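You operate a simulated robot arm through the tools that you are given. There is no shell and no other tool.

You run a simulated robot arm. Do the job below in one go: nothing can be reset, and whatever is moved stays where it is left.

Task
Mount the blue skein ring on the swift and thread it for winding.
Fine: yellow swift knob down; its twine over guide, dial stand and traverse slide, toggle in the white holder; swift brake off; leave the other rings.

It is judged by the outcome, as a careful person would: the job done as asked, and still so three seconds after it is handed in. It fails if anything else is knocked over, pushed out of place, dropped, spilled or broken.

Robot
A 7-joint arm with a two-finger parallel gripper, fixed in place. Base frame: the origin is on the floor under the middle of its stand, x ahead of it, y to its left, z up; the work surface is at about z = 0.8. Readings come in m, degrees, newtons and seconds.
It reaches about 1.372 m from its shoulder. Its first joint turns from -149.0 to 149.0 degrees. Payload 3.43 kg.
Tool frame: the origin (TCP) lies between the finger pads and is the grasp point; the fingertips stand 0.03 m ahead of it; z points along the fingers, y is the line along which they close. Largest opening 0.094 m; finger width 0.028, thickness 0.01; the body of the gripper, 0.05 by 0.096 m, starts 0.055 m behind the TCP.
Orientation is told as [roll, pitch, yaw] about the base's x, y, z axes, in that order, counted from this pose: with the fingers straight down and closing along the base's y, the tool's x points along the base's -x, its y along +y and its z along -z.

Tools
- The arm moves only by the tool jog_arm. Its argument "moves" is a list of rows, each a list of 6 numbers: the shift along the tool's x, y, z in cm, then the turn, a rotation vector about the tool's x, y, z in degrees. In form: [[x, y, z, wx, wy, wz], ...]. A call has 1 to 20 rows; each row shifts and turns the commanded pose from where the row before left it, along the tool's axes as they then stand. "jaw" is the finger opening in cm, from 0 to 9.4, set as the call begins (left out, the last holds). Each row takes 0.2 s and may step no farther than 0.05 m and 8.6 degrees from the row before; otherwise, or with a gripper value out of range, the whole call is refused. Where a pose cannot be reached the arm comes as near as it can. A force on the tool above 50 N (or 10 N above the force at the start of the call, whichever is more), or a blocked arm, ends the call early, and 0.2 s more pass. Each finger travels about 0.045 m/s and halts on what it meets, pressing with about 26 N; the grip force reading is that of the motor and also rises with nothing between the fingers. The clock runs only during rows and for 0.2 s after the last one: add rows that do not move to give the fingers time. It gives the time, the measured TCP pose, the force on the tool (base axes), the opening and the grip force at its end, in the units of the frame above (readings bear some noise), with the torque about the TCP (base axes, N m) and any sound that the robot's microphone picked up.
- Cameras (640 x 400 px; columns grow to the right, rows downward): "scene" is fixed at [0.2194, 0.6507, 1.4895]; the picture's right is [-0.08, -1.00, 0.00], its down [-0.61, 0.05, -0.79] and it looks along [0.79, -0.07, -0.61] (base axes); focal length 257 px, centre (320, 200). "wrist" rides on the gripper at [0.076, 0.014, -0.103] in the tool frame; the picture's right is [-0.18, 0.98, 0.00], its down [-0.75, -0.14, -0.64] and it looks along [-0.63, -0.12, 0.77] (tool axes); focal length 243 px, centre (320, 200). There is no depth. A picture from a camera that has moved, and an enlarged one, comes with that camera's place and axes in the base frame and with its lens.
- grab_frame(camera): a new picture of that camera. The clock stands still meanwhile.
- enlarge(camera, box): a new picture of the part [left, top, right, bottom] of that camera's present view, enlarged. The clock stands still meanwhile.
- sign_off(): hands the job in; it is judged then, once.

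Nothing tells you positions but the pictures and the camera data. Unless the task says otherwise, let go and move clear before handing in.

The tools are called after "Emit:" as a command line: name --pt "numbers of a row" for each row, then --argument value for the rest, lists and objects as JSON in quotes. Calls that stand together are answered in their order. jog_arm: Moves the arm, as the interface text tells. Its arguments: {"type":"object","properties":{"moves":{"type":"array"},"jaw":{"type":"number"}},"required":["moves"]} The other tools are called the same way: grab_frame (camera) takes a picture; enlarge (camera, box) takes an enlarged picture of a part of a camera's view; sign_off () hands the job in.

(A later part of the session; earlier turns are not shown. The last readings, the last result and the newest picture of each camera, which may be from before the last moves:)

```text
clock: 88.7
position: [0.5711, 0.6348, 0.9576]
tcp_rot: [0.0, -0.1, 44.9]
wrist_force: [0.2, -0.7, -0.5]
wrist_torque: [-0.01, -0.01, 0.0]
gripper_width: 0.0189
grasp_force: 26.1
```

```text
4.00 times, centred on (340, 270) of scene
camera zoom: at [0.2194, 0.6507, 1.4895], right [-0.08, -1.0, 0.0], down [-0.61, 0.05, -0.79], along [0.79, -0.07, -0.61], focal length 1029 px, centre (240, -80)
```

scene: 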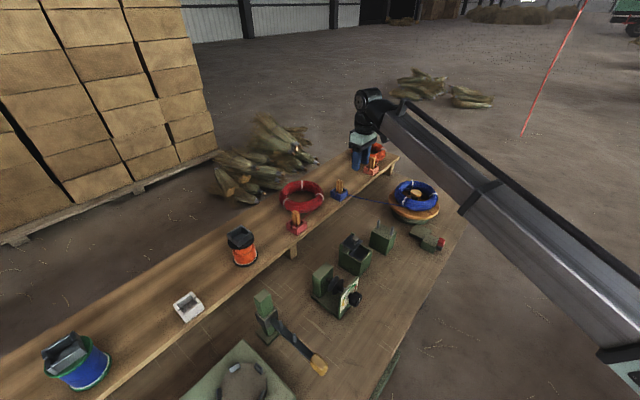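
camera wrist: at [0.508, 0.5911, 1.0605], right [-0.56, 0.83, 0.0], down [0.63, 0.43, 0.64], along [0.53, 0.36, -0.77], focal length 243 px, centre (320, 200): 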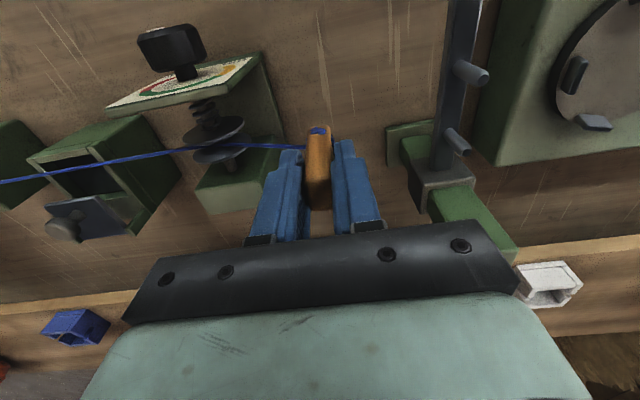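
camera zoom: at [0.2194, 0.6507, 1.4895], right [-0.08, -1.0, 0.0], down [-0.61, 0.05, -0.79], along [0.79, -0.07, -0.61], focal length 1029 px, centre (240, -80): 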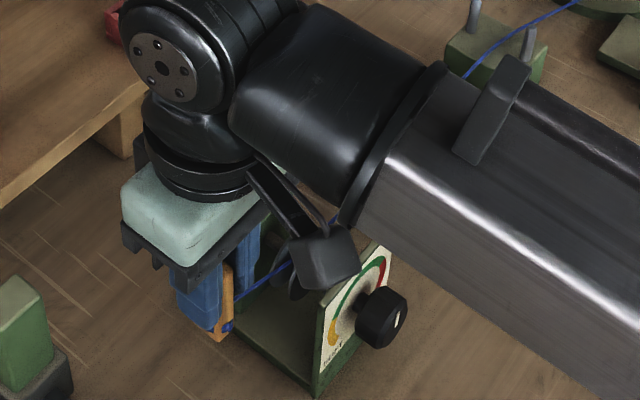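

Emit:
enlarge --camera "wrist" --box '[120, 60, 360, 220]'

Emit:
enlarge --camera "wrist" --box '[360, 0, 580, 220]'

Emit:
enlarge --camera "scene" --box '[360, 200, 460, 270]'

```text
2.50 times, centred on (240, 140) of wrist
camera zoom: at [0.508, 0.5911, 1.0605], right [-0.56, 0.83, 0.0], down [0.63, 0.43, 0.64], along [0.53, 0.36, -0.77], focal length 606 px, centre (520, 350)
```

zoom: 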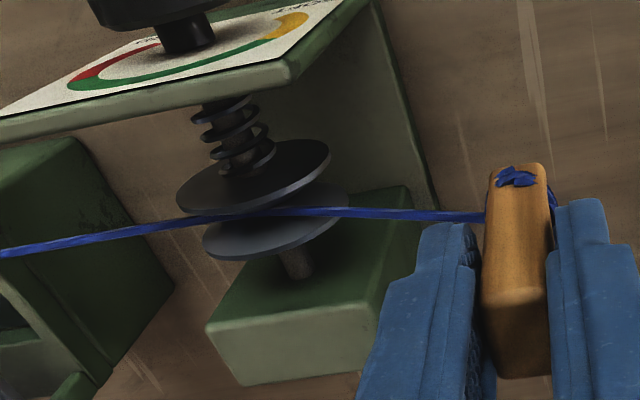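

```text
1.82 times, centred on (470, 110) of wrist
camera zoom: at [0.508, 0.5911, 1.0605], right [-0.56, 0.83, 0.0], down [0.63, 0.43, 0.64], along [0.53, 0.36, -0.77], focal length 441 px, centre (47, 364)
```

zoom: 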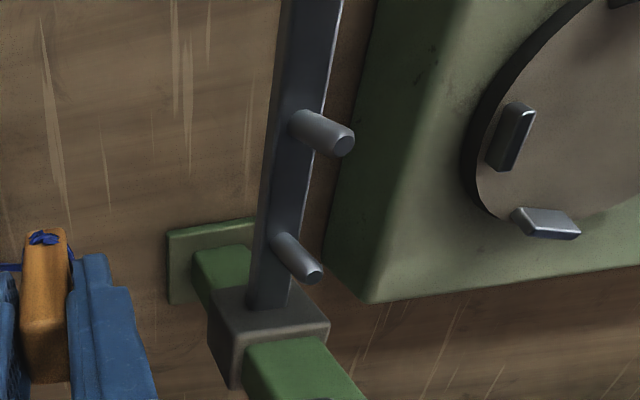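

```text
5.71 times, centred on (410, 235) of scene
camera zoom: at [0.2194, 0.6507, 1.4895], right [-0.08, -1.0, 0.0], down [-0.61, 0.05, -0.79], along [0.79, -0.07, -0.61], focal length 1470 px, centre (-194, 0)
```

zoom: 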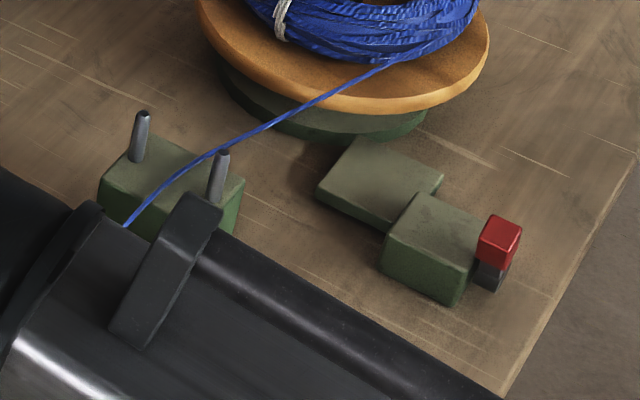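

The twine passes between the guide pins and over the disc gap. I shift a few mm toward the shelf and lower the toggle, so the twine settles between the discs.

Emit:
jog_arm --pt "-0.5 0.5 0 0 0 0" --pt "0 0 1.0 0 0 0" --pt "0 0 1.0 0 0 0" --pt "0 0 1.0 0 0 0" --pt "0 0 0 0 0 0"

Emit:
enlarge --camera "wrist" --box '[120, 60, 360, 220]'

```text
clock: 89.9
position: [0.5697, 0.6425, 0.9284]
tcp_rot: [0.0, 0.0, 45.0]
wrist_force: [0.0, -0.2, 0.6]
wrist_torque: [-0.03, -0.02, 0.02]
gripper_width: 0.0191
grasp_force: 25.8
```

```text
2.50 times, centred on (240, 140) of wrist
camera zoom: at [0.5072, 0.5994, 1.0302], right [-0.56, 0.83, 0.0], down [0.63, 0.43, 0.64], along [0.53, 0.36, -0.77], focal length 606 px, centre (520, 350)
```

zoom: 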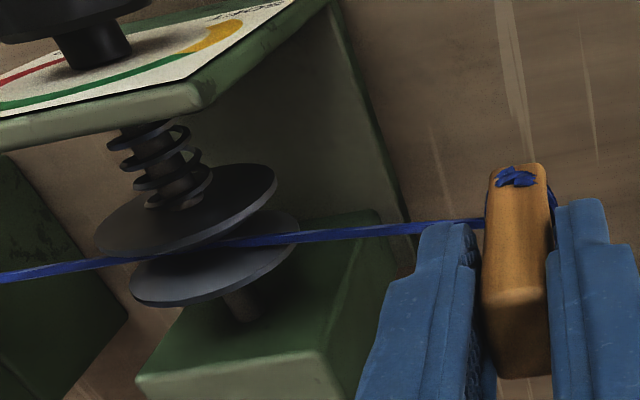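

The twine now lies between the two discs. I align for the traverse pins (gap about u=−0.143, w=0.8505, tops ≈0.912) and raise to passing height.

Emit:
jog_arm --pt "0.35 1.2 -0.8 0 0 0" --pt "0.3 1.5 -0.65 0 0 0" --pt "0 1.5 0 0 0 0" --pt "0 1.0 0 0 0 0" --pt "0 0 0 0 0 0"

Emit:
grab_frame --camera "wrist"

Emit:
enlarge --camera "wrist" --box '[280, 20, 440, 220]'

Emit:
enlarge --camera "scene" --box '[230, 240, 370, 380]'

```text
clock: 91.1
position: [0.53, 0.6756, 0.9423]
tcp_rot: [-0.1, -0.1, 45.0]
wrist_force: [-0.1, 0.0, -0.9]
wrist_torque: [0.0, -0.01, -0.05]
gripper_width: 0.019
grasp_force: 26.0
```

```text
taken
camera wrist: at [0.4655, 0.6312, 1.0447], right [-0.56, 0.83, 0.0], down [0.63, 0.43, 0.64], along [0.53, 0.36, -0.77], focal length 243 px, centre (320, 200)
```

wrist: 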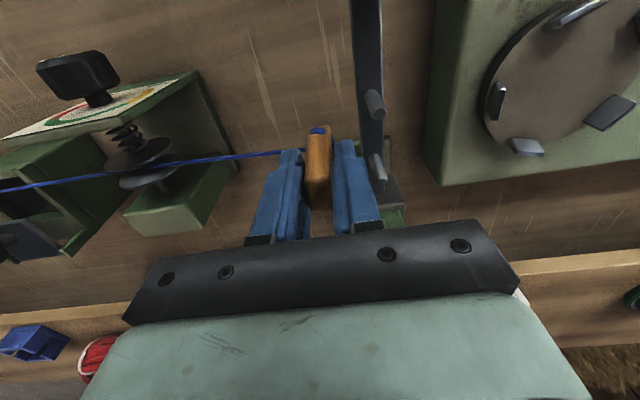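

```text
2.00 times, centred on (360, 120) of wrist
camera zoom: at [0.4655, 0.6312, 1.0447], right [-0.56, 0.83, 0.0], down [0.63, 0.43, 0.64], along [0.53, 0.36, -0.77], focal length 485 px, centre (240, 360)
```

zoom: 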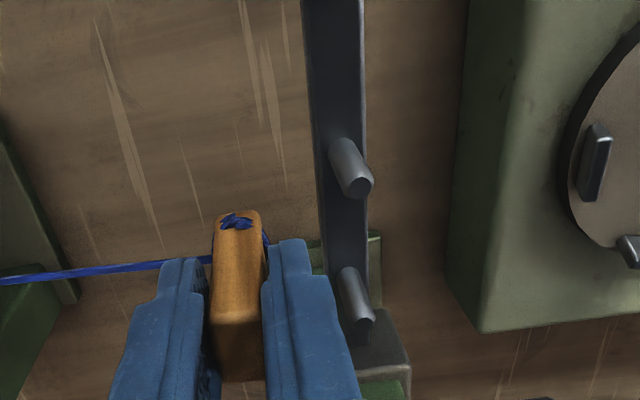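

```text
2.86 times, centred on (300, 310) of scene
camera zoom: at [0.2194, 0.6507, 1.4895], right [-0.08, -1.0, 0.0], down [-0.61, 0.05, -0.79], along [0.79, -0.07, -0.61], focal length 735 px, centre (377, -114)
```

zoom: 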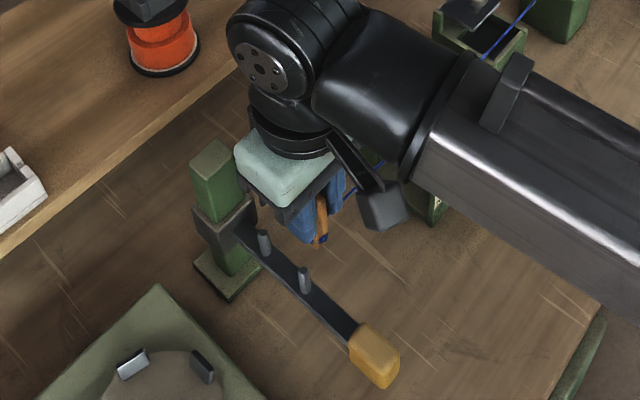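

The traverse gap is at w≈0.851 and the hand is aligned. I carry the toggle through between the traverse pins at low height.

Emit:
jog_arm --pt "0.1 1.2 0 0 0 0" --pt "0 1.2 0 0 0 0" --pt "0 1.2 0 0 0 0" --pt "0 1.2 0 0 0 0" --pt "0 1.2 0 0 0 0" --pt "0 1.2 0 0 0 0" --pt "0 1.0 0 0 0 0" --pt "0 0 0 0 0 0"

Emit:
grab_frame --camera "wrist"

Emit:
enlarge --camera "wrist" --box '[120, 20, 360, 220]'

Emit:
enlarge --camera "scene" --box '[210, 240, 350, 380]'

```text
clock: 92.9
position: [0.4713, 0.7323, 0.9423]
tcp_rot: [0.1, 0.0, 45.0]
wrist_force: [0.4, -0.7, -0.1]
wrist_torque: [-0.02, 0.02, 0.01]
gripper_width: 0.0079
grasp_force: 0.0
```

```text
taken
camera wrist: at [0.4076, 0.6887, 1.0451], right [-0.56, 0.83, 0.0], down [0.63, 0.43, 0.64], along [0.53, 0.36, -0.77], focal length 243 px, centre (320, 200)
```

wrist: 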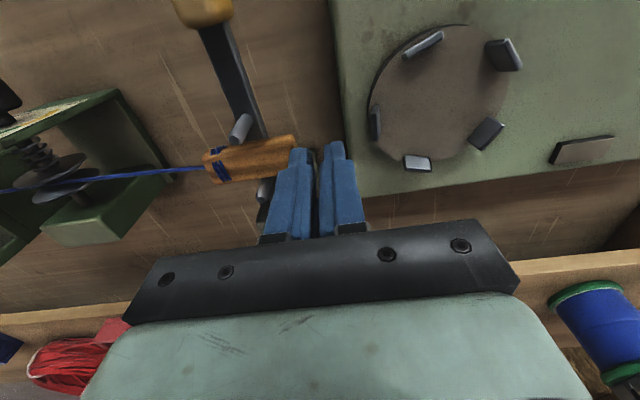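

```text
2.00 times, centred on (240, 120) of wrist
camera zoom: at [0.4076, 0.6887, 1.0451], right [-0.56, 0.83, 0.0], down [0.63, 0.43, 0.64], along [0.53, 0.36, -0.77], focal length 485 px, centre (480, 360)
```

zoom: 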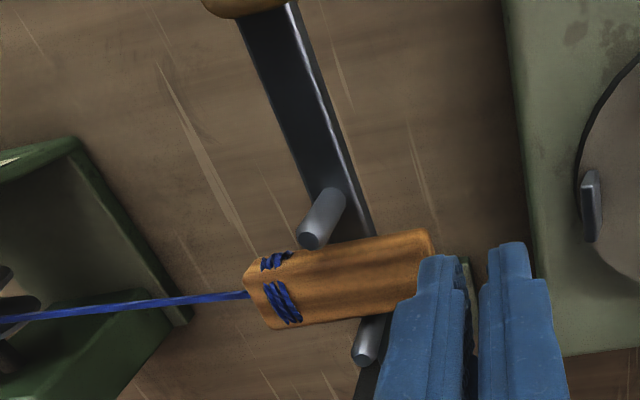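

```text
2.86 times, centred on (280, 310) of scene
camera zoom: at [0.2194, 0.6507, 1.4895], right [-0.08, -1.0, 0.0], down [-0.61, 0.05, -0.79], along [0.79, -0.07, -0.61], focal length 735 px, centre (434, -114)
```

zoom: 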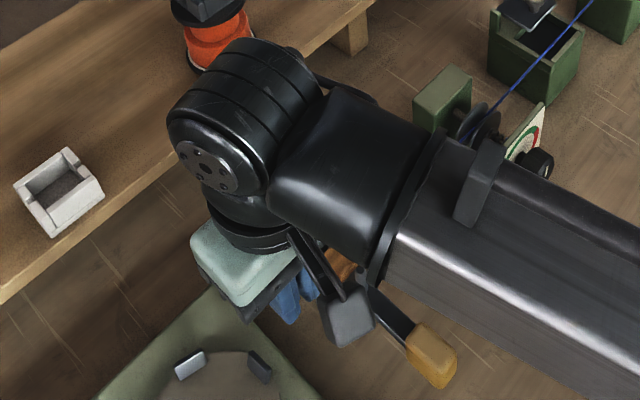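

The grip has lost the toggle: its lower end must have caught on the bar, and it now lies flat across the traverse bar between the pins. I back the fingers away gently and look at how it rests.

Emit:
jog_arm --pt "0 0.3 0 0 0 0" --pt "0 0.3 -1.0 0 0 0" --pt "0 0.5 -3.0 0 0 0" --pt "0 0 -4.0 0 0 0" --pt "0 0 0 0 0 0"

Emit:
grab_frame --camera "wrist"

Emit:
enlarge --camera "wrist" --box '[150, 20, 350, 200]'

```text
clock: 94.1
position: [0.4639, 0.739, 1.0235]
tcp_rot: [0.0, 0.0, 44.9]
wrist_force: [0.4, 0.1, -0.2]
wrist_torque: [0.01, -0.01, -0.02]
gripper_width: 0.0081
grasp_force: 0.1
```

```text
taken
camera wrist: at [0.4002, 0.6954, 1.1261], right [-0.56, 0.83, 0.0], down [0.63, 0.43, 0.64], along [0.53, 0.36, -0.77], focal length 243 px, centre (320, 200)
```

wrist: 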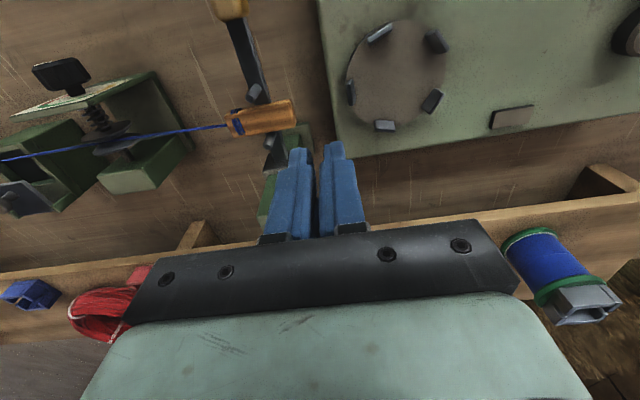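

```text
2.22 times, centred on (250, 110) of wrist
camera zoom: at [0.4002, 0.6954, 1.1261], right [-0.56, 0.83, 0.0], down [0.63, 0.43, 0.64], along [0.53, 0.36, -0.77], focal length 539 px, centre (476, 400)
```

zoom: 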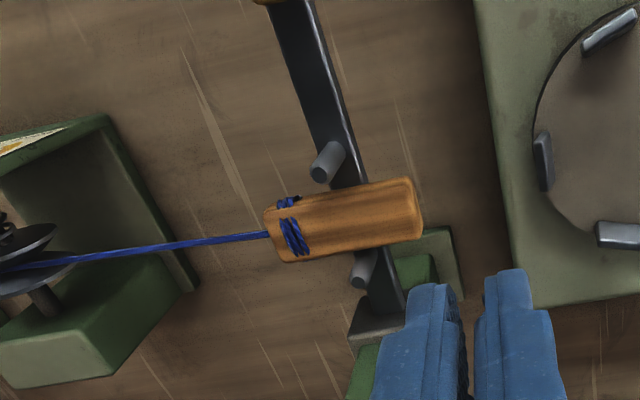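

The toggle lies steadily along the feed line across the bar between the pins, with its twine end toward the discs. I plan to re-grasp its far end with the hand tilted 45° from the far side, then turn it upright. First I raise and turn the hand.

Emit:
jog_arm --pt "0 0 -4.0 0 0 0" --pt "0 0 -4.0 0 0 0" --pt "0 0 0 0 0 -8.2" --pt "0 0 0 0 0 -8.2" --pt "0 0 0 0 0 -8.2" --pt "0 0 0 0 0 -8.2" --pt "0 0 0 0 0 -8.2" --pt "0 0 0 0 0 -8.2" --pt "0 0 0 0 0 -8.2" --pt "0 0 0 0 0 -8.2" --pt "0 0 0 0 0 -8.2" --pt "0 0 0 0 0 -8.2" --pt "0 0 0 0 0 -8.0" --pt "0 0 0 0 0 0" --jaw 3.8

Emit:
grab_frame --camera "wrist"

Emit:
enlarge --camera "scene" --box '[210, 250, 350, 390]'

```text
clock: 97.1
position: [0.4618, 0.7396, 1.1025]
tcp_rot: [0.0, -0.1, 135.1]
wrist_force: [-0.1, -0.8, 0.3]
wrist_torque: [0.0, -0.02, 0.02]
gripper_width: 0.038
grasp_force: 0.1
```

```text
taken
camera wrist: at [0.5067, 0.6753, 1.2047], right [-0.82, -0.57, 0.0], down [-0.43, 0.63, 0.64], along [-0.36, 0.53, -0.77], focal length 243 px, centre (320, 200)
```

wrist: 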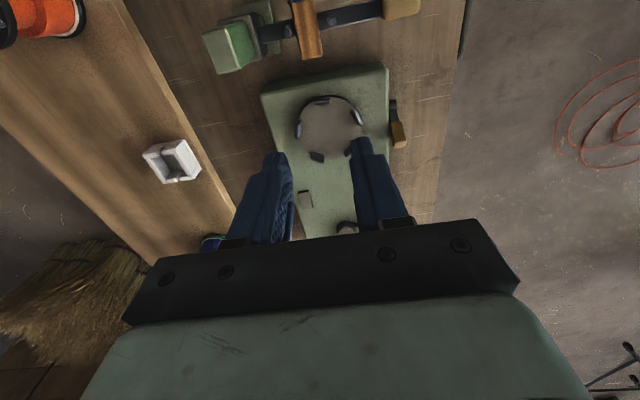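

```text
2.86 times, centred on (280, 320) of scene
camera zoom: at [0.2194, 0.6507, 1.4895], right [-0.08, -1.0, 0.0], down [-0.61, 0.05, -0.79], along [0.79, -0.07, -0.61], focal length 735 px, centre (434, -143)
```

zoom: 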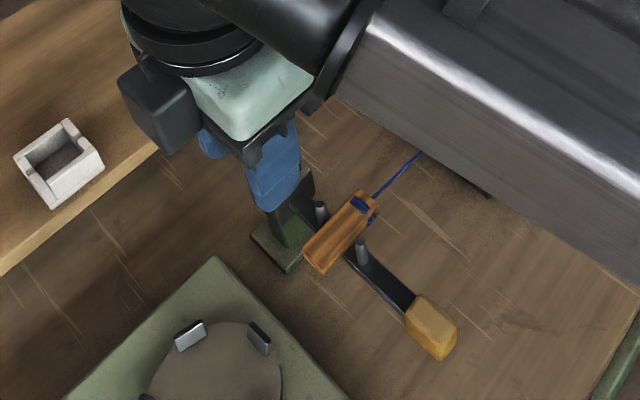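

The turned pose is reachable. The post top next to the bar is at z≈0.955. I now tilt the hand 45° and move to a pre-grasp point behind the toggle's free end.

Emit:
jog_arm --pt "0 0 0 0 7.5 0" --pt "0 0 0 0 7.5 0" --pt "0 0 0 0 7.5 0" --pt "0 0 0 0 7.5 0" --pt "0 0 0 0 7.5 0" --pt "0 0 0 0 7.5 0" --pt "0 0 0 0 0 0"

Emit:
grab_frame --camera "wrist"

Emit:
grab_frame --camera "scene"

```text
clock: 98.7
position: [0.4834, 0.7382, 1.0806]
tcp_rot: [-1.1, 44.9, 135.1]
wrist_force: [-0.2, -0.5, -0.1]
wrist_torque: [0.01, 0.01, -0.01]
gripper_width: 0.0378
grasp_force: 0.0
out of reach, approached as far as the arm can: row 4, 5, 6
```

```text
taken
camera wrist: at [0.4593, 0.7392, 1.2065], right [-0.78, -0.61, -0.14], down [-0.61, 0.79, -0.08], along [0.16, 0.03, -0.99], focal length 243 px, centre (320, 200)
```

wrist: 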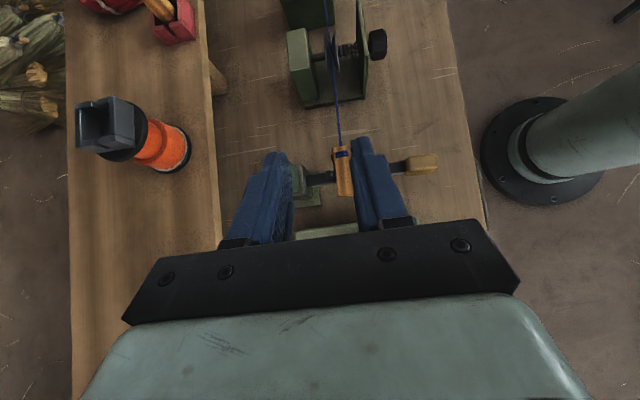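

```text
taken
```

scene: 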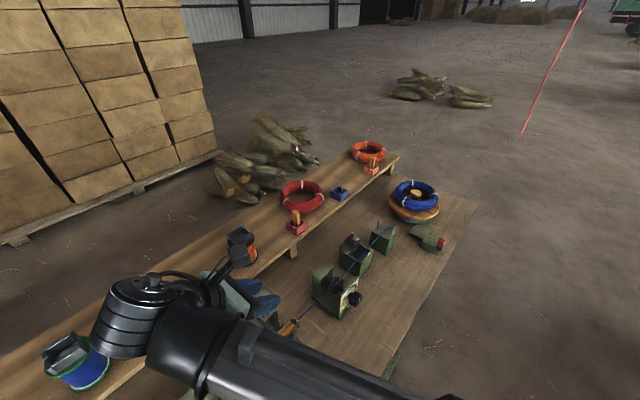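

The 45° tilt is just beyond what the arm can do here, so I reduce it to 30°. The final upright placement can then use a 60° tilt from the robot side. I ease back and check.

Emit:
jog_arm --pt "0 0 0 0 -7.5 0" --pt "0 0 0 0 -7.5 0" --pt "0 0 0 0 0 0"

Emit:
grab_frame --camera "wrist"

```text
clock: 99.5
position: [0.4834, 0.7382, 1.081]
tcp_rot: [0.0, 29.9, 135.0]
wrist_force: [0.0, 0.0, 0.4]
wrist_torque: [-0.01, 0.01, 0.03]
gripper_width: 0.038
grasp_force: 0.2
```

```text
taken
camera wrist: at [0.484, 0.7168, 1.2077], right [-0.81, -0.58, -0.09], down [-0.59, 0.79, 0.18], along [-0.03, 0.2, -0.98], focal length 243 px, centre (320, 200)
```

wrist: 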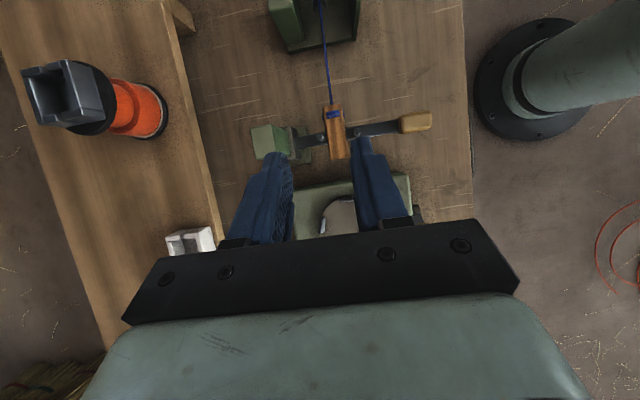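

Emit:
enlarge --camera "wrist" --box '[250, 70, 450, 210]'

```text
2.86 times, centred on (350, 140) of wrist
camera zoom: at [0.484, 0.7168, 1.2077], right [-0.81, -0.58, -0.09], down [-0.59, 0.79, 0.18], along [-0.03, 0.2, -0.98], focal length 693 px, centre (234, 371)
```

zoom: 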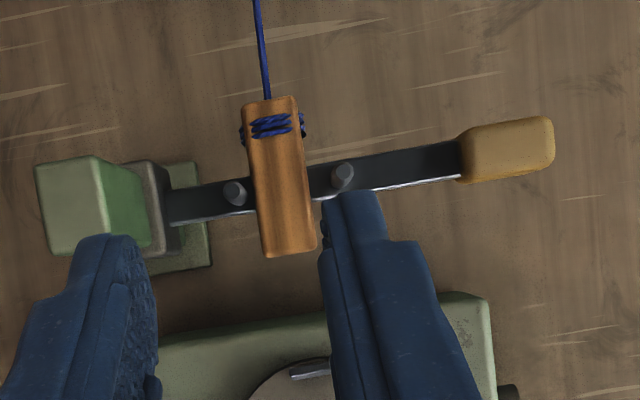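

The toggle spans u≈−0.104…−0.167 at w≈0.8525, resting between the pins. I move to the pre-grasp position behind its free end.

Emit:
jog_arm --pt "-2.14 0.29 2.0 0 0 0" --pt "-2.14 0.29 2.0 0 0 0" --pt "-2.14 0.29 2.0 0 0 0" --pt "-2.14 0.29 2.0 0 0 0" --pt "0 0 0 0 0 0"

Emit:
grab_frame --camera "wrist"

Emit:
enlarge --camera "wrist" --box '[230, 50, 430, 220]'

```text
clock: 100.7
position: [0.4521, 0.754, 0.9698]
tcp_rot: [0.1, 30.0, 135.0]
wrist_force: [0.2, -0.8, -0.3]
wrist_torque: [0.01, -0.01, -0.01]
gripper_width: 0.038
grasp_force: 0.1
```

```text
taken
camera wrist: at [0.4522, 0.7336, 1.0966], right [-0.81, -0.58, -0.09], down [-0.59, 0.79, 0.18], along [-0.03, 0.2, -0.98], focal length 243 px, centre (320, 200)
```

wrist: 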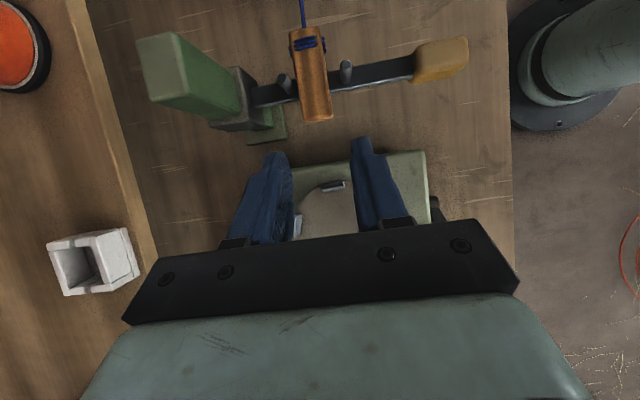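

```text
2.35 times, centred on (330, 135) of wrist
camera zoom: at [0.4522, 0.7336, 1.0966], right [-0.81, -0.58, -0.09], down [-0.59, 0.79, 0.18], along [-0.03, 0.2, -0.98], focal length 571 px, centre (296, 353)
```

zoom: 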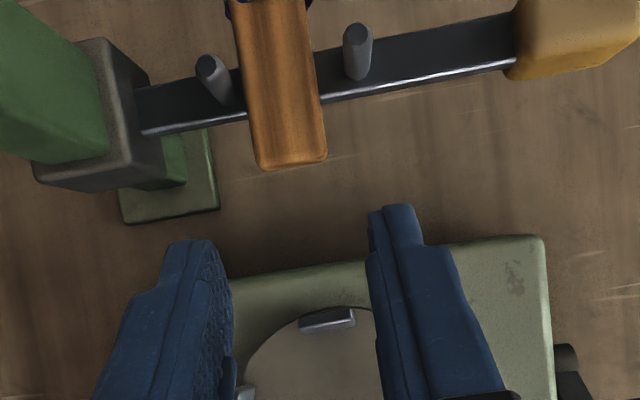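

Well aligned with the toggle's free end. I advance along the finger direction in steps.

Emit:
jog_arm --pt "0 0 2.5 0 0 0" --pt "0 0 2.0 0 0 0" --pt "0 0 1.2 0 0 0" --pt "0 0 0 0 0 0"

Emit:
enlarge --camera "wrist" --box '[230, 50, 430, 220]'

Emit:
enlarge --camera "scene" --box '[230, 280, 330, 370]'

```text
clock: 101.7
position: [0.4708, 0.7325, 0.92]
tcp_rot: [0.0, 30.0, 135.0]
wrist_force: [-0.8, -0.1, -0.2]
wrist_torque: [0.01, 0.02, 0.0]
gripper_width: 0.0379
grasp_force: 0.0
```

```text
2.35 times, centred on (330, 135) of wrist
camera zoom: at [0.4722, 0.7133, 1.0463], right [-0.81, -0.58, -0.09], down [-0.59, 0.79, 0.18], along [-0.03, 0.2, -0.98], focal length 571 px, centre (296, 353)
```

zoom: 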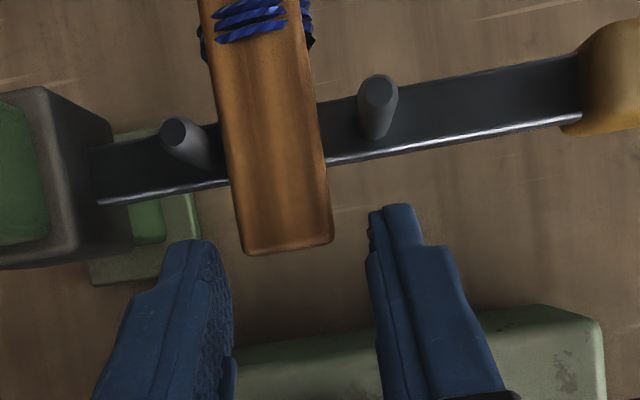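

```text
4.44 times, centred on (280, 325) of scene
camera zoom: at [0.2194, 0.6507, 1.4895], right [-0.08, -1.0, 0.0], down [-0.61, 0.05, -0.79], along [0.79, -0.07, -0.61], focal length 1143 px, centre (498, -356)
```

zoom: 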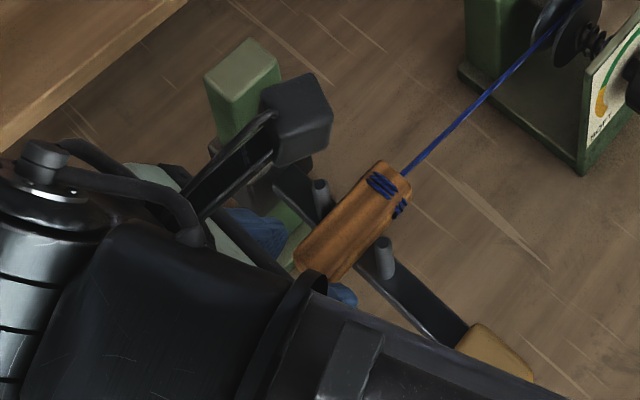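

Emit:
jog_arm --pt "0 -0.25 0.5 0 0 0" --pt "0 0 0.5 0 0 0" --pt "0 0 0.4 0 0 0" --pt "0 0 0 0 0 0"

Emit:
enlarge --camera "wrist" --box '[230, 50, 430, 220]'

```text
clock: 102.7
position: [0.4781, 0.7304, 0.9075]
tcp_rot: [0.0, 30.0, 135.0]
wrist_force: [-0.2, 0.0, 0.6]
wrist_torque: [0.0, 0.01, 0.02]
gripper_width: 0.0381
grasp_force: 0.1
```

```text
2.35 times, centred on (330, 135) of wrist
camera zoom: at [0.4785, 0.7101, 1.0342], right [-0.81, -0.58, -0.09], down [-0.59, 0.79, 0.18], along [-0.03, 0.2, -0.98], focal length 571 px, centre (296, 353)
```

zoom: 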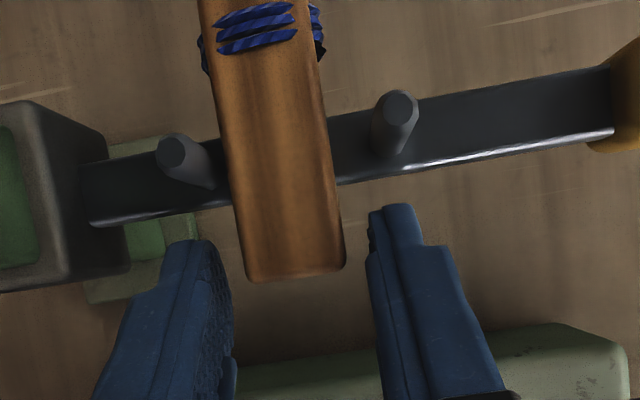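

The fingers straddle the toggle's end. I go 4 mm deeper and close.

Emit:
jog_arm --pt "0 0 0.4 0 0 0" --pt "0 0 0 0 0 0"

Emit:
jog_arm --pt "0 0 0 0 0 0" --pt "0 0 0 0 0 0" --pt "0 0 0 0 0 0" --jaw 0.8

Emit:
enlarge --camera "wrist" --box '[230, 50, 430, 220]'

```text
clock: 103.3
position: [0.4795, 0.7287, 0.9042]
tcp_rot: [0.0, 30.0, 135.1]
wrist_force: [0.5, -0.1, 0.6]
wrist_torque: [-0.02, 0.01, -0.04]
gripper_width: 0.0381
grasp_force: 0.1
```

```text
clock: 104.1
position: [0.4787, 0.7286, 0.9036]
tcp_rot: [0.0, 30.0, 135.0]
wrist_force: [0.4, -0.4, -0.3]
wrist_torque: [0.01, 0.04, -0.01]
gripper_width: 0.0231
grasp_force: 26.0
```

```text
2.35 times, centred on (330, 135) of wrist
camera zoom: at [0.4802, 0.7084, 1.0312], right [-0.81, -0.58, -0.09], down [-0.59, 0.79, 0.18], along [-0.03, 0.2, -0.98], focal length 571 px, centre (296, 353)
```

zoom: 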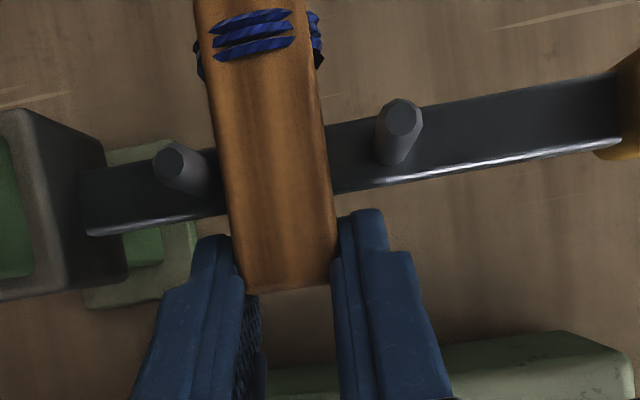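

The toggle is gripped across its 23 mm side with 26 N. I lift it straight up gently.

Emit:
jog_arm --pt "0.25 0 -0.43 0 0 0" --pt "0.5 0 -0.87 0 0 0" --pt "0.5 0 -0.87 0 0 0" --pt "0.5 0 -0.87 0 0 0" --pt "0.5 0 -0.87 0 0 0" --pt "0 0 0 0 0 0"

Emit:
grab_frame --camera "wrist"

Emit:
enlarge --camera "scene" --box '[230, 270, 350, 370]'

```text
clock: 105.5
position: [0.4795, 0.7296, 0.9508]
tcp_rot: [0.1, 30.1, 135.0]
wrist_force: [0.4, 0.2, -0.6]
wrist_torque: [0.01, 0.01, 0.0]
gripper_width: 0.0232
grasp_force: 25.7
```

```text
taken
camera wrist: at [0.4808, 0.7079, 1.0768], right [-0.81, -0.58, -0.09], down [-0.59, 0.79, 0.18], along [-0.03, 0.2, -0.98], focal length 243 px, centre (320, 200)
```

wrist: 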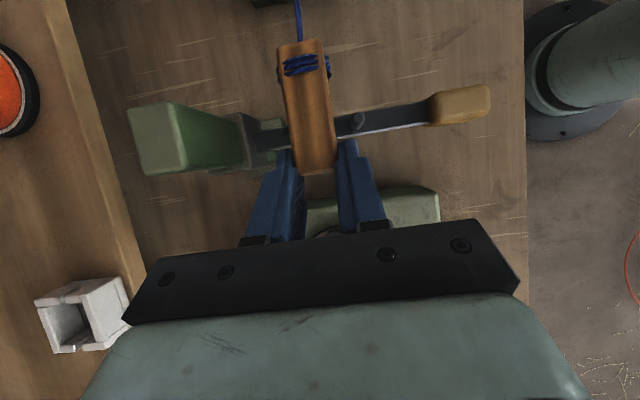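

```text
4.00 times, centred on (290, 320) of scene
camera zoom: at [0.2194, 0.6507, 1.4895], right [-0.08, -1.0, 0.0], down [-0.61, 0.05, -0.79], along [0.79, -0.07, -0.61], focal length 1029 px, centre (440, -280)
```

zoom: 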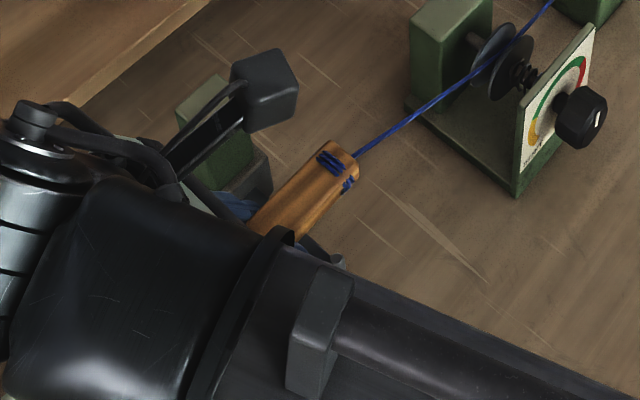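

The toggle is lifted level with its twine running back to the discs. I carry it along the line past the pins, then I will turn it upright, rotating about its twine end so the twine stays on the line.

Emit:
jog_arm --pt "-1.7 0 -0.98 0 0 0" --pt "-1.7 0 -0.98 0 0 0" --pt "-1.7 0 -0.98 0 0 0" --pt "-1.7 0 -0.98 0 0 0" --pt "0 0 0 0 0 0"

Emit:
grab_frame --camera "wrist"

Emit:
enlarge --camera "scene" --box '[210, 260, 370, 390]'

```text
clock: 106.7
position: [0.4241, 0.7857, 0.9497]
tcp_rot: [0.0, 30.1, 135.1]
wrist_force: [0.1, -0.6, -1.0]
wrist_torque: [-0.01, 0.01, -0.03]
gripper_width: 0.0231
grasp_force: 26.0
```

```text
taken
camera wrist: at [0.4247, 0.7647, 1.076], right [-0.81, -0.58, -0.09], down [-0.59, 0.79, 0.18], along [-0.03, 0.2, -0.98], focal length 243 px, centre (320, 200)
```

wrist: 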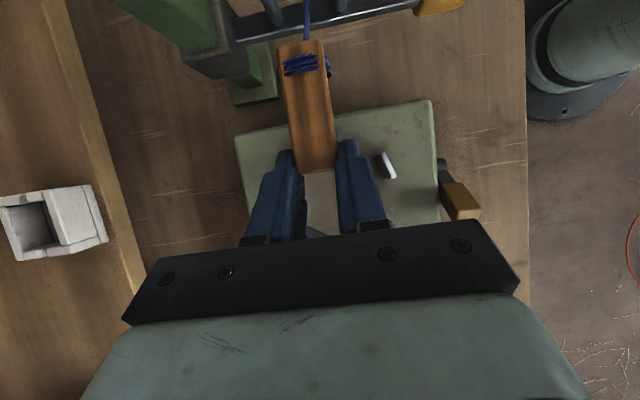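

```text
3.08 times, centred on (290, 325) of scene
camera zoom: at [0.2194, 0.6507, 1.4895], right [-0.08, -1.0, 0.0], down [-0.61, 0.05, -0.79], along [0.79, -0.07, -0.61], focal length 791 px, centre (412, -185)
```

zoom: 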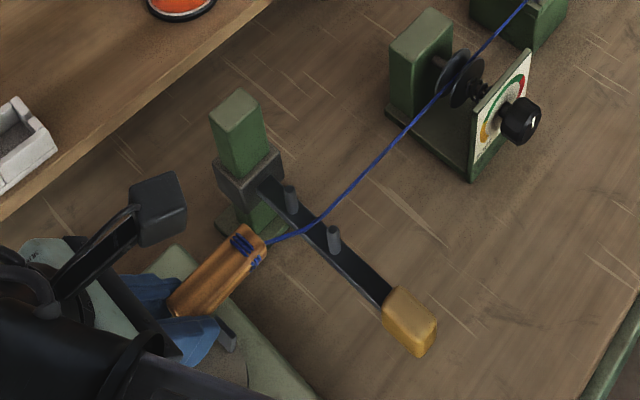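

The twine now passes between the traverse pins and drapes on the bar. I move 1.5 cm further and start turning the toggle upright, pivoting about its twine end.

Emit:
jog_arm --pt "-1.3 0 -0.75 0 0 0" --pt "0.646 0 -0.717 0 -7.5 0" --pt "0.646 0 -0.717 0 -7.5 0" --pt "0.646 0 -0.717 0 -7.5 0" --pt "0.646 0 -0.717 0 -7.5 0" --pt "0 0 0 0 0 0"

Emit:
enlarge --camera "scene" --box '[210, 260, 370, 390]'

Emit:
grab_frame --camera "wrist"

```text
clock: 108.1
position: [0.424, 0.7849, 0.9853]
tcp_rot: [0.0, 0.0, 135.0]
wrist_force: [0.2, 0.0, -0.8]
wrist_torque: [0.05, -0.01, 0.01]
gripper_width: 0.0233
grasp_force: 25.5
```

```text
3.08 times, centred on (290, 325) of scene
camera zoom: at [0.2194, 0.6507, 1.4895], right [-0.08, -1.0, 0.0], down [-0.61, 0.05, -0.79], along [0.79, -0.07, -0.61], focal length 791 px, centre (412, -185)
```

zoom: 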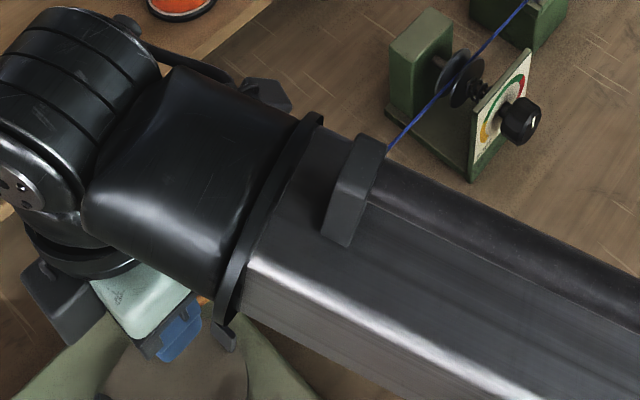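

```text
taken
camera wrist: at [0.468, 0.72, 1.0867], right [-0.83, -0.56, 0.0], down [-0.43, 0.63, 0.64], along [-0.36, 0.53, -0.77], focal length 243 px, centre (320, 200)
```

wrist: 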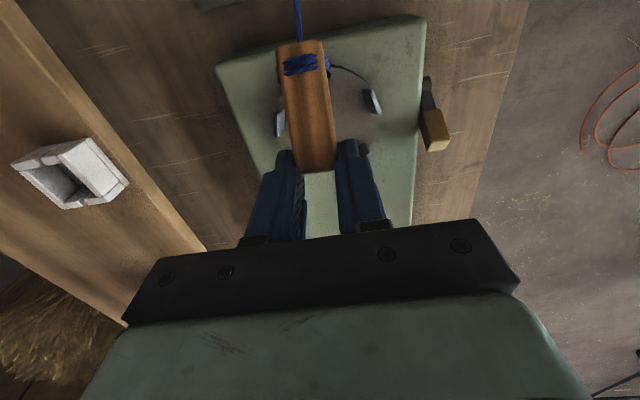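

Emit:
jog_arm --pt "0.059 -0.824 0 0 0 8.18" --pt "0.059 -0.824 0 0 0 8.18" --pt "0.059 -0.824 0 0 0 8.18" --pt "0.059 -0.824 0 0 0 8.18" --pt "0 0 0 0 0 0"

Emit:
grab_frame --camera "wrist"

```text
clock: 109.3
position: [0.4502, 0.7993, 0.9845]
tcp_rot: [-0.1, 0.0, 102.2]
wrist_force: [0.6, -0.6, -0.6]
wrist_torque: [0.02, -0.02, -0.01]
gripper_width: 0.023
grasp_force: 26.4
```

```text
taken
camera wrist: at [0.4549, 0.7224, 1.0864], right [-1.0, -0.03, 0.0], down [-0.02, 0.77, 0.64], along [-0.02, 0.64, -0.77], focal length 243 px, centre (320, 200)
```

wrist: 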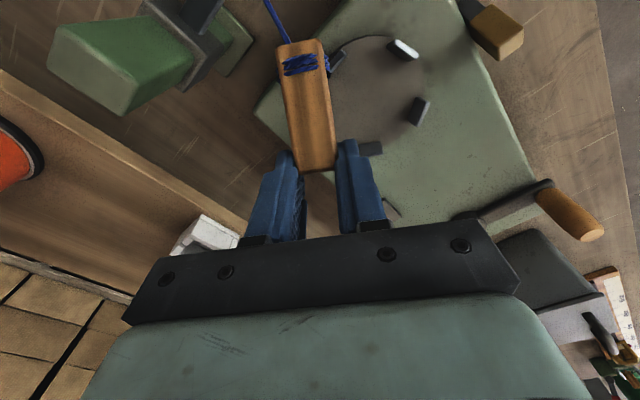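

Pivoting works as intended. I continue the turn.

Emit:
jog_arm --pt "0.059 -0.824 0 0 0 8.18" --pt "0.059 -0.824 0 0 0 8.18" --pt "0.059 -0.824 0 0 0 8.18" --pt "0.059 -0.824 0 0 0 8.18" --pt "0 0 0 0 0 0"

Emit:
grab_frame --camera "wrist"

Emit:
enlarge --camera "scene" --box '[210, 260, 370, 390]'

```text
clock: 110.5
position: [0.4842, 0.7977, 0.9846]
tcp_rot: [-0.1, 0.1, 69.3]
wrist_force: [-0.2, -0.4, 0.3]
wrist_torque: [-0.03, -0.01, -0.02]
gripper_width: 0.0228
grasp_force: 26.1
```

```text
taken
camera wrist: at [0.445, 0.7318, 1.0869], right [-0.86, 0.52, 0.0], down [0.4, 0.66, 0.64], along [0.33, 0.55, -0.77], focal length 243 px, centre (320, 200)
```

wrist: 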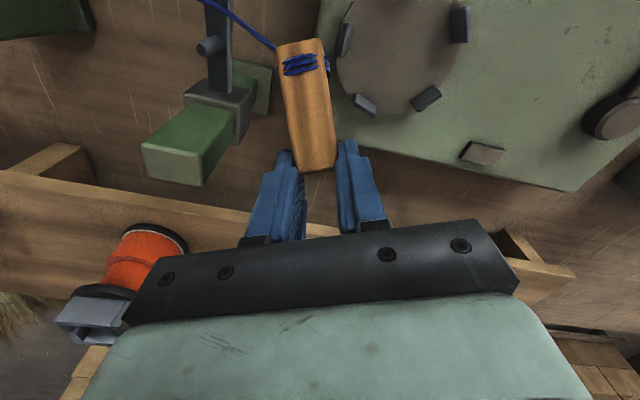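

```text
3.08 times, centred on (290, 325) of scene
camera zoom: at [0.2194, 0.6507, 1.4895], right [-0.08, -1.0, 0.0], down [-0.61, 0.05, -0.79], along [0.79, -0.07, -0.61], focal length 791 px, centre (412, -185)
```

zoom: 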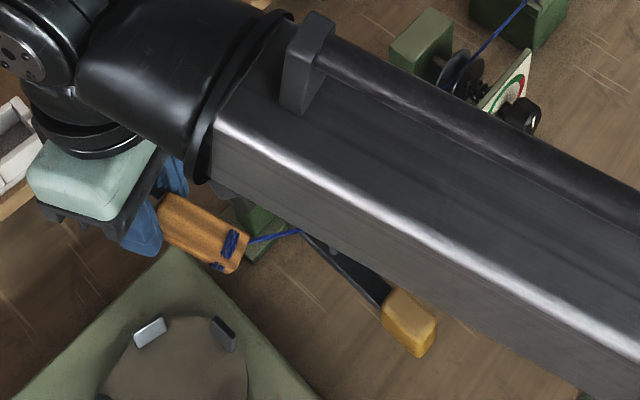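

Emit:
jog_arm --pt "0.059 -0.824 0 0 0 8.18" --pt "0.059 -0.824 0 0 0 8.18" --pt "0.059 -0.824 0 0 0 8.1" --pt "0 0 0 0 0 0"

Emit:
jog_arm --pt "0.646 0 -0.717 0 -7.5 0" --pt "0.646 0 -0.717 0 -7.5 0" --pt "0.646 0 -0.717 0 -7.5 0" --pt "0.646 0 -0.717 0 -7.5 0" --pt "0 0 0 0 0 0"

Emit:
grab_frame --camera "wrist"

Emit:
enlarge --camera "scene" --box '[210, 260, 370, 390]'

```text
clock: 111.5
position: [0.5047, 0.7846, 0.9844]
tcp_rot: [0.0, -0.1, 45.0]
wrist_force: [-0.1, -0.1, 0.5]
wrist_torque: [0.0, -0.01, 0.01]
gripper_width: 0.0227
grasp_force: 26.1
```

```text
clock: 112.7
position: [0.4851, 0.7615, 1.01]
tcp_rot: [0.0, -30.0, 45.1]
wrist_force: [-0.4, -0.4, -0.7]
wrist_torque: [-0.04, 0.01, -0.03]
gripper_width: 0.0228
grasp_force: 26.1
```

```text
taken
camera wrist: at [0.392, 0.6899, 1.0584], right [-0.58, 0.81, 0.09], down [0.33, 0.13, 0.93], along [0.74, 0.58, -0.35], focal length 243 px, centre (320, 200)
```

wrist: 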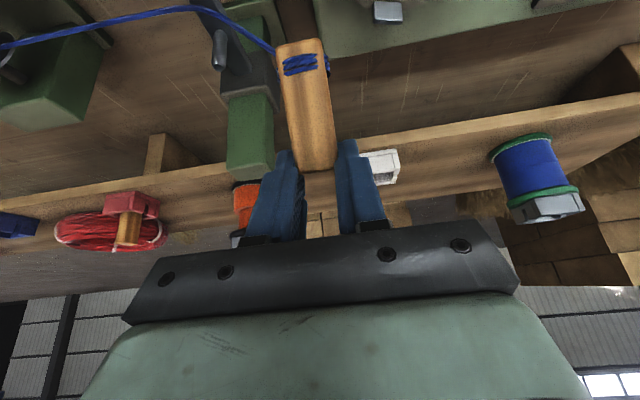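

```text
3.08 times, centred on (290, 325) of scene
camera zoom: at [0.2194, 0.6507, 1.4895], right [-0.08, -1.0, 0.0], down [-0.61, 0.05, -0.79], along [0.79, -0.07, -0.61], focal length 791 px, centre (412, -185)
```

zoom: 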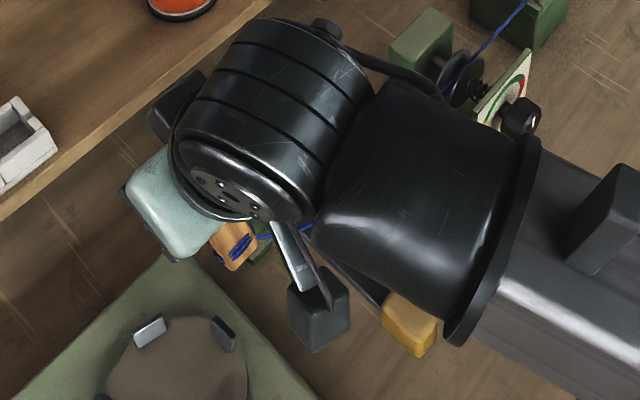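

The toggle is turning upright and the twine is still between the pins. I finish the tilt.

Emit:
jog_arm --pt "0.646 0 -0.717 0 -7.5 0" --pt "0.646 0 -0.717 0 -7.5 0" --pt "0.646 0 -0.717 0 -7.5 0" --pt "0.646 0 -0.717 0 -7.5 0" --pt "0 0 0 0 0 0"

Emit:
grab_frame --camera "wrist"

Emit:
enlarge --camera "scene" --box '[180, 240, 380, 390]'

```text
clock: 113.9
position: [0.4566, 0.7355, 1.012]
tcp_rot: [0.1, -60.1, 45.1]
wrist_force: [0.3, 1.3, 0.4]
wrist_torque: [0.02, -0.03, 0.0]
gripper_width: 0.0226
grasp_force: 25.4
```

```text
taken
camera wrist: at [0.3579, 0.6562, 0.9973], right [-0.63, 0.76, 0.16], down [-0.03, -0.23, 0.97], along [0.78, 0.61, 0.16], focal length 243 px, centre (320, 200)
```

wrist: 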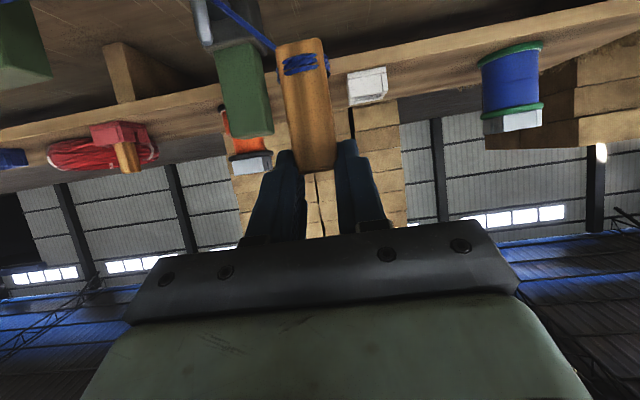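

```text
2.67 times, centred on (280, 315) of scene
camera zoom: at [0.2194, 0.6507, 1.4895], right [-0.08, -1.0, 0.0], down [-0.61, 0.05, -0.79], along [0.79, -0.07, -0.61], focal length 686 px, centre (427, -107)
```

zoom: 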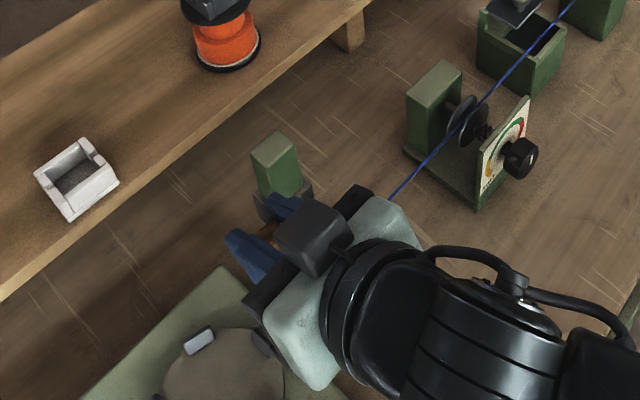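

The toggle is upright with its twine end down. Now I move toward the white holder, keeping the toggle's lower end just above rim height so the twine stays low at the pins.

Emit:
jog_arm --pt "-1.47 0.57 2.24 0 0 0" --pt "-1.47 0.57 2.24 0 0 0" --pt "-1.47 0.57 2.24 0 0 0" --pt "-1.47 0.57 2.24 0 0 0" --pt "0 0 0 0 0 0"

Emit:
grab_frame --camera "wrist"

Emit:
enlarge --camera "scene" --box '[180, 240, 380, 390]'

```text
clock: 115.1
position: [0.5157, 0.8282, 1.0173]
tcp_rot: [0.2, -60.0, 45.0]
wrist_force: [0.3, 0.1, -0.7]
wrist_torque: [0.0, 0.06, -0.01]
gripper_width: 0.0227
grasp_force: 25.8
```

```text
taken
camera wrist: at [0.4162, 0.7483, 1.0026], right [-0.63, 0.76, 0.16], down [-0.03, -0.23, 0.97], along [0.78, 0.61, 0.16], focal length 243 px, centre (320, 200)
```

wrist: 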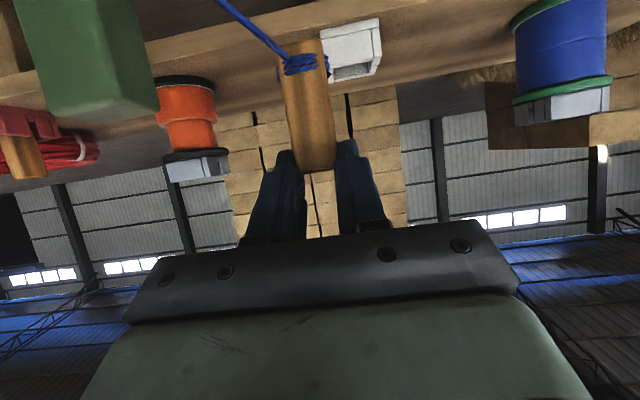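

```text
2.67 times, centred on (280, 315) of scene
camera zoom: at [0.2194, 0.6507, 1.4895], right [-0.08, -1.0, 0.0], down [-0.61, 0.05, -0.79], along [0.79, -0.07, -0.61], focal length 686 px, centre (427, -107)
```

zoom: 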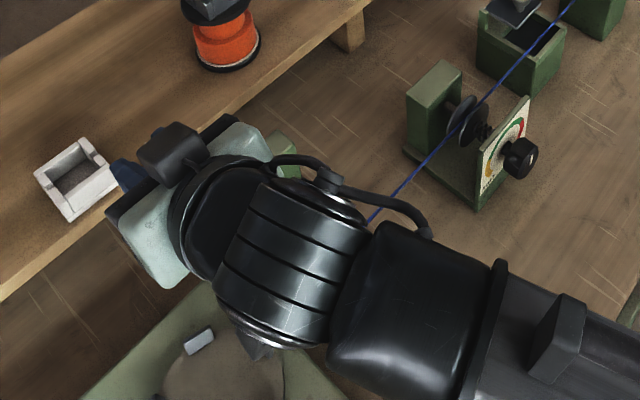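

The twine slopes steeply down from the toggle, so it stays low at the pins. I advance further toward the holder.

Emit:
jog_arm --pt "-1.63 1.0 2.52 0 0 0" --pt "-1.63 1.0 2.52 0 0 0" --pt "0 0 0 0 0 0"

Emit:
grab_frame --camera "wrist"

Emit:
enlarge --camera "scene" --box '[160, 250, 280, 350]'

```text
clock: 115.9
position: [0.5432, 0.8857, 1.0188]
tcp_rot: [0.1, -60.0, 45.0]
wrist_force: [0.3, -0.4, -0.2]
wrist_torque: [0.02, -0.03, 0.03]
gripper_width: 0.0225
grasp_force: 25.8
```

```text
taken
camera wrist: at [0.445, 0.8063, 1.0048], right [-0.63, 0.76, 0.16], down [-0.03, -0.23, 0.97], along [0.78, 0.61, 0.16], focal length 243 px, centre (320, 200)
```

wrist: 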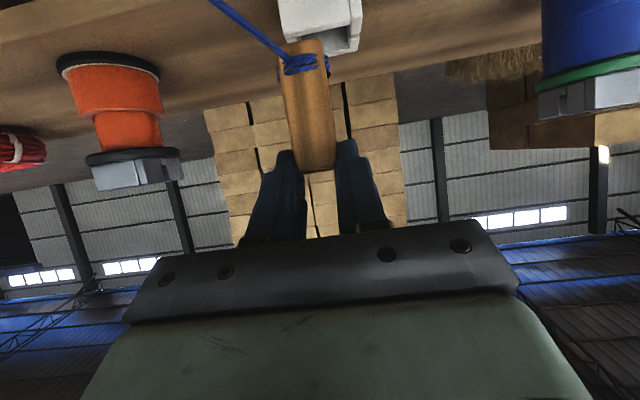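

```text
4.00 times, centred on (220, 300) of scene
camera zoom: at [0.2194, 0.6507, 1.4895], right [-0.08, -1.0, 0.0], down [-0.61, 0.05, -0.79], along [0.79, -0.07, -0.61], focal length 1029 px, centre (720, -200)
```

zoom: 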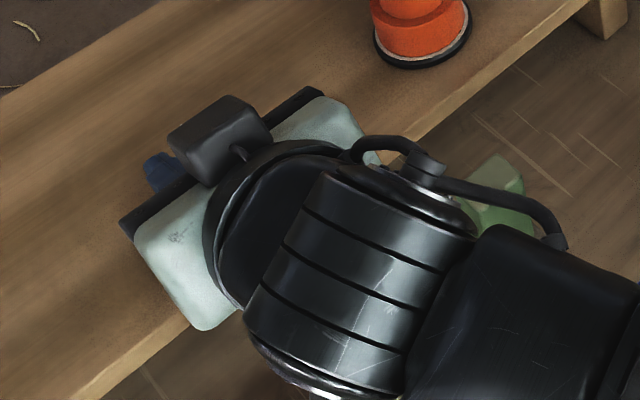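

Emit:
enlarge --camera "wrist" --box '[220, 0, 420, 110]'

```text
3.20 times, centred on (320, 55) of wrist
camera zoom: at [0.445, 0.8063, 1.0048], right [-0.63, 0.76, 0.16], down [-0.03, -0.23, 0.97], along [0.78, 0.61, 0.16], focal length 776 px, centre (320, 664)
```

zoom: 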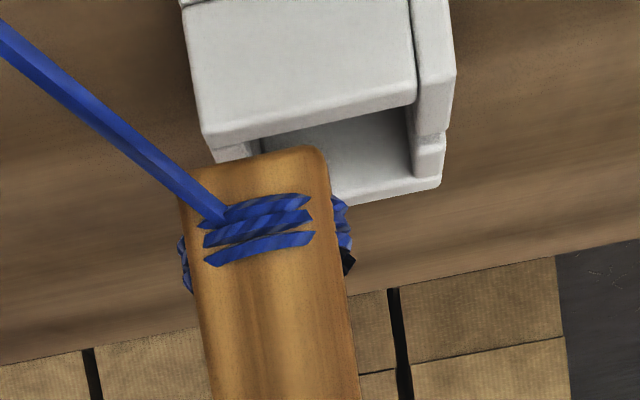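

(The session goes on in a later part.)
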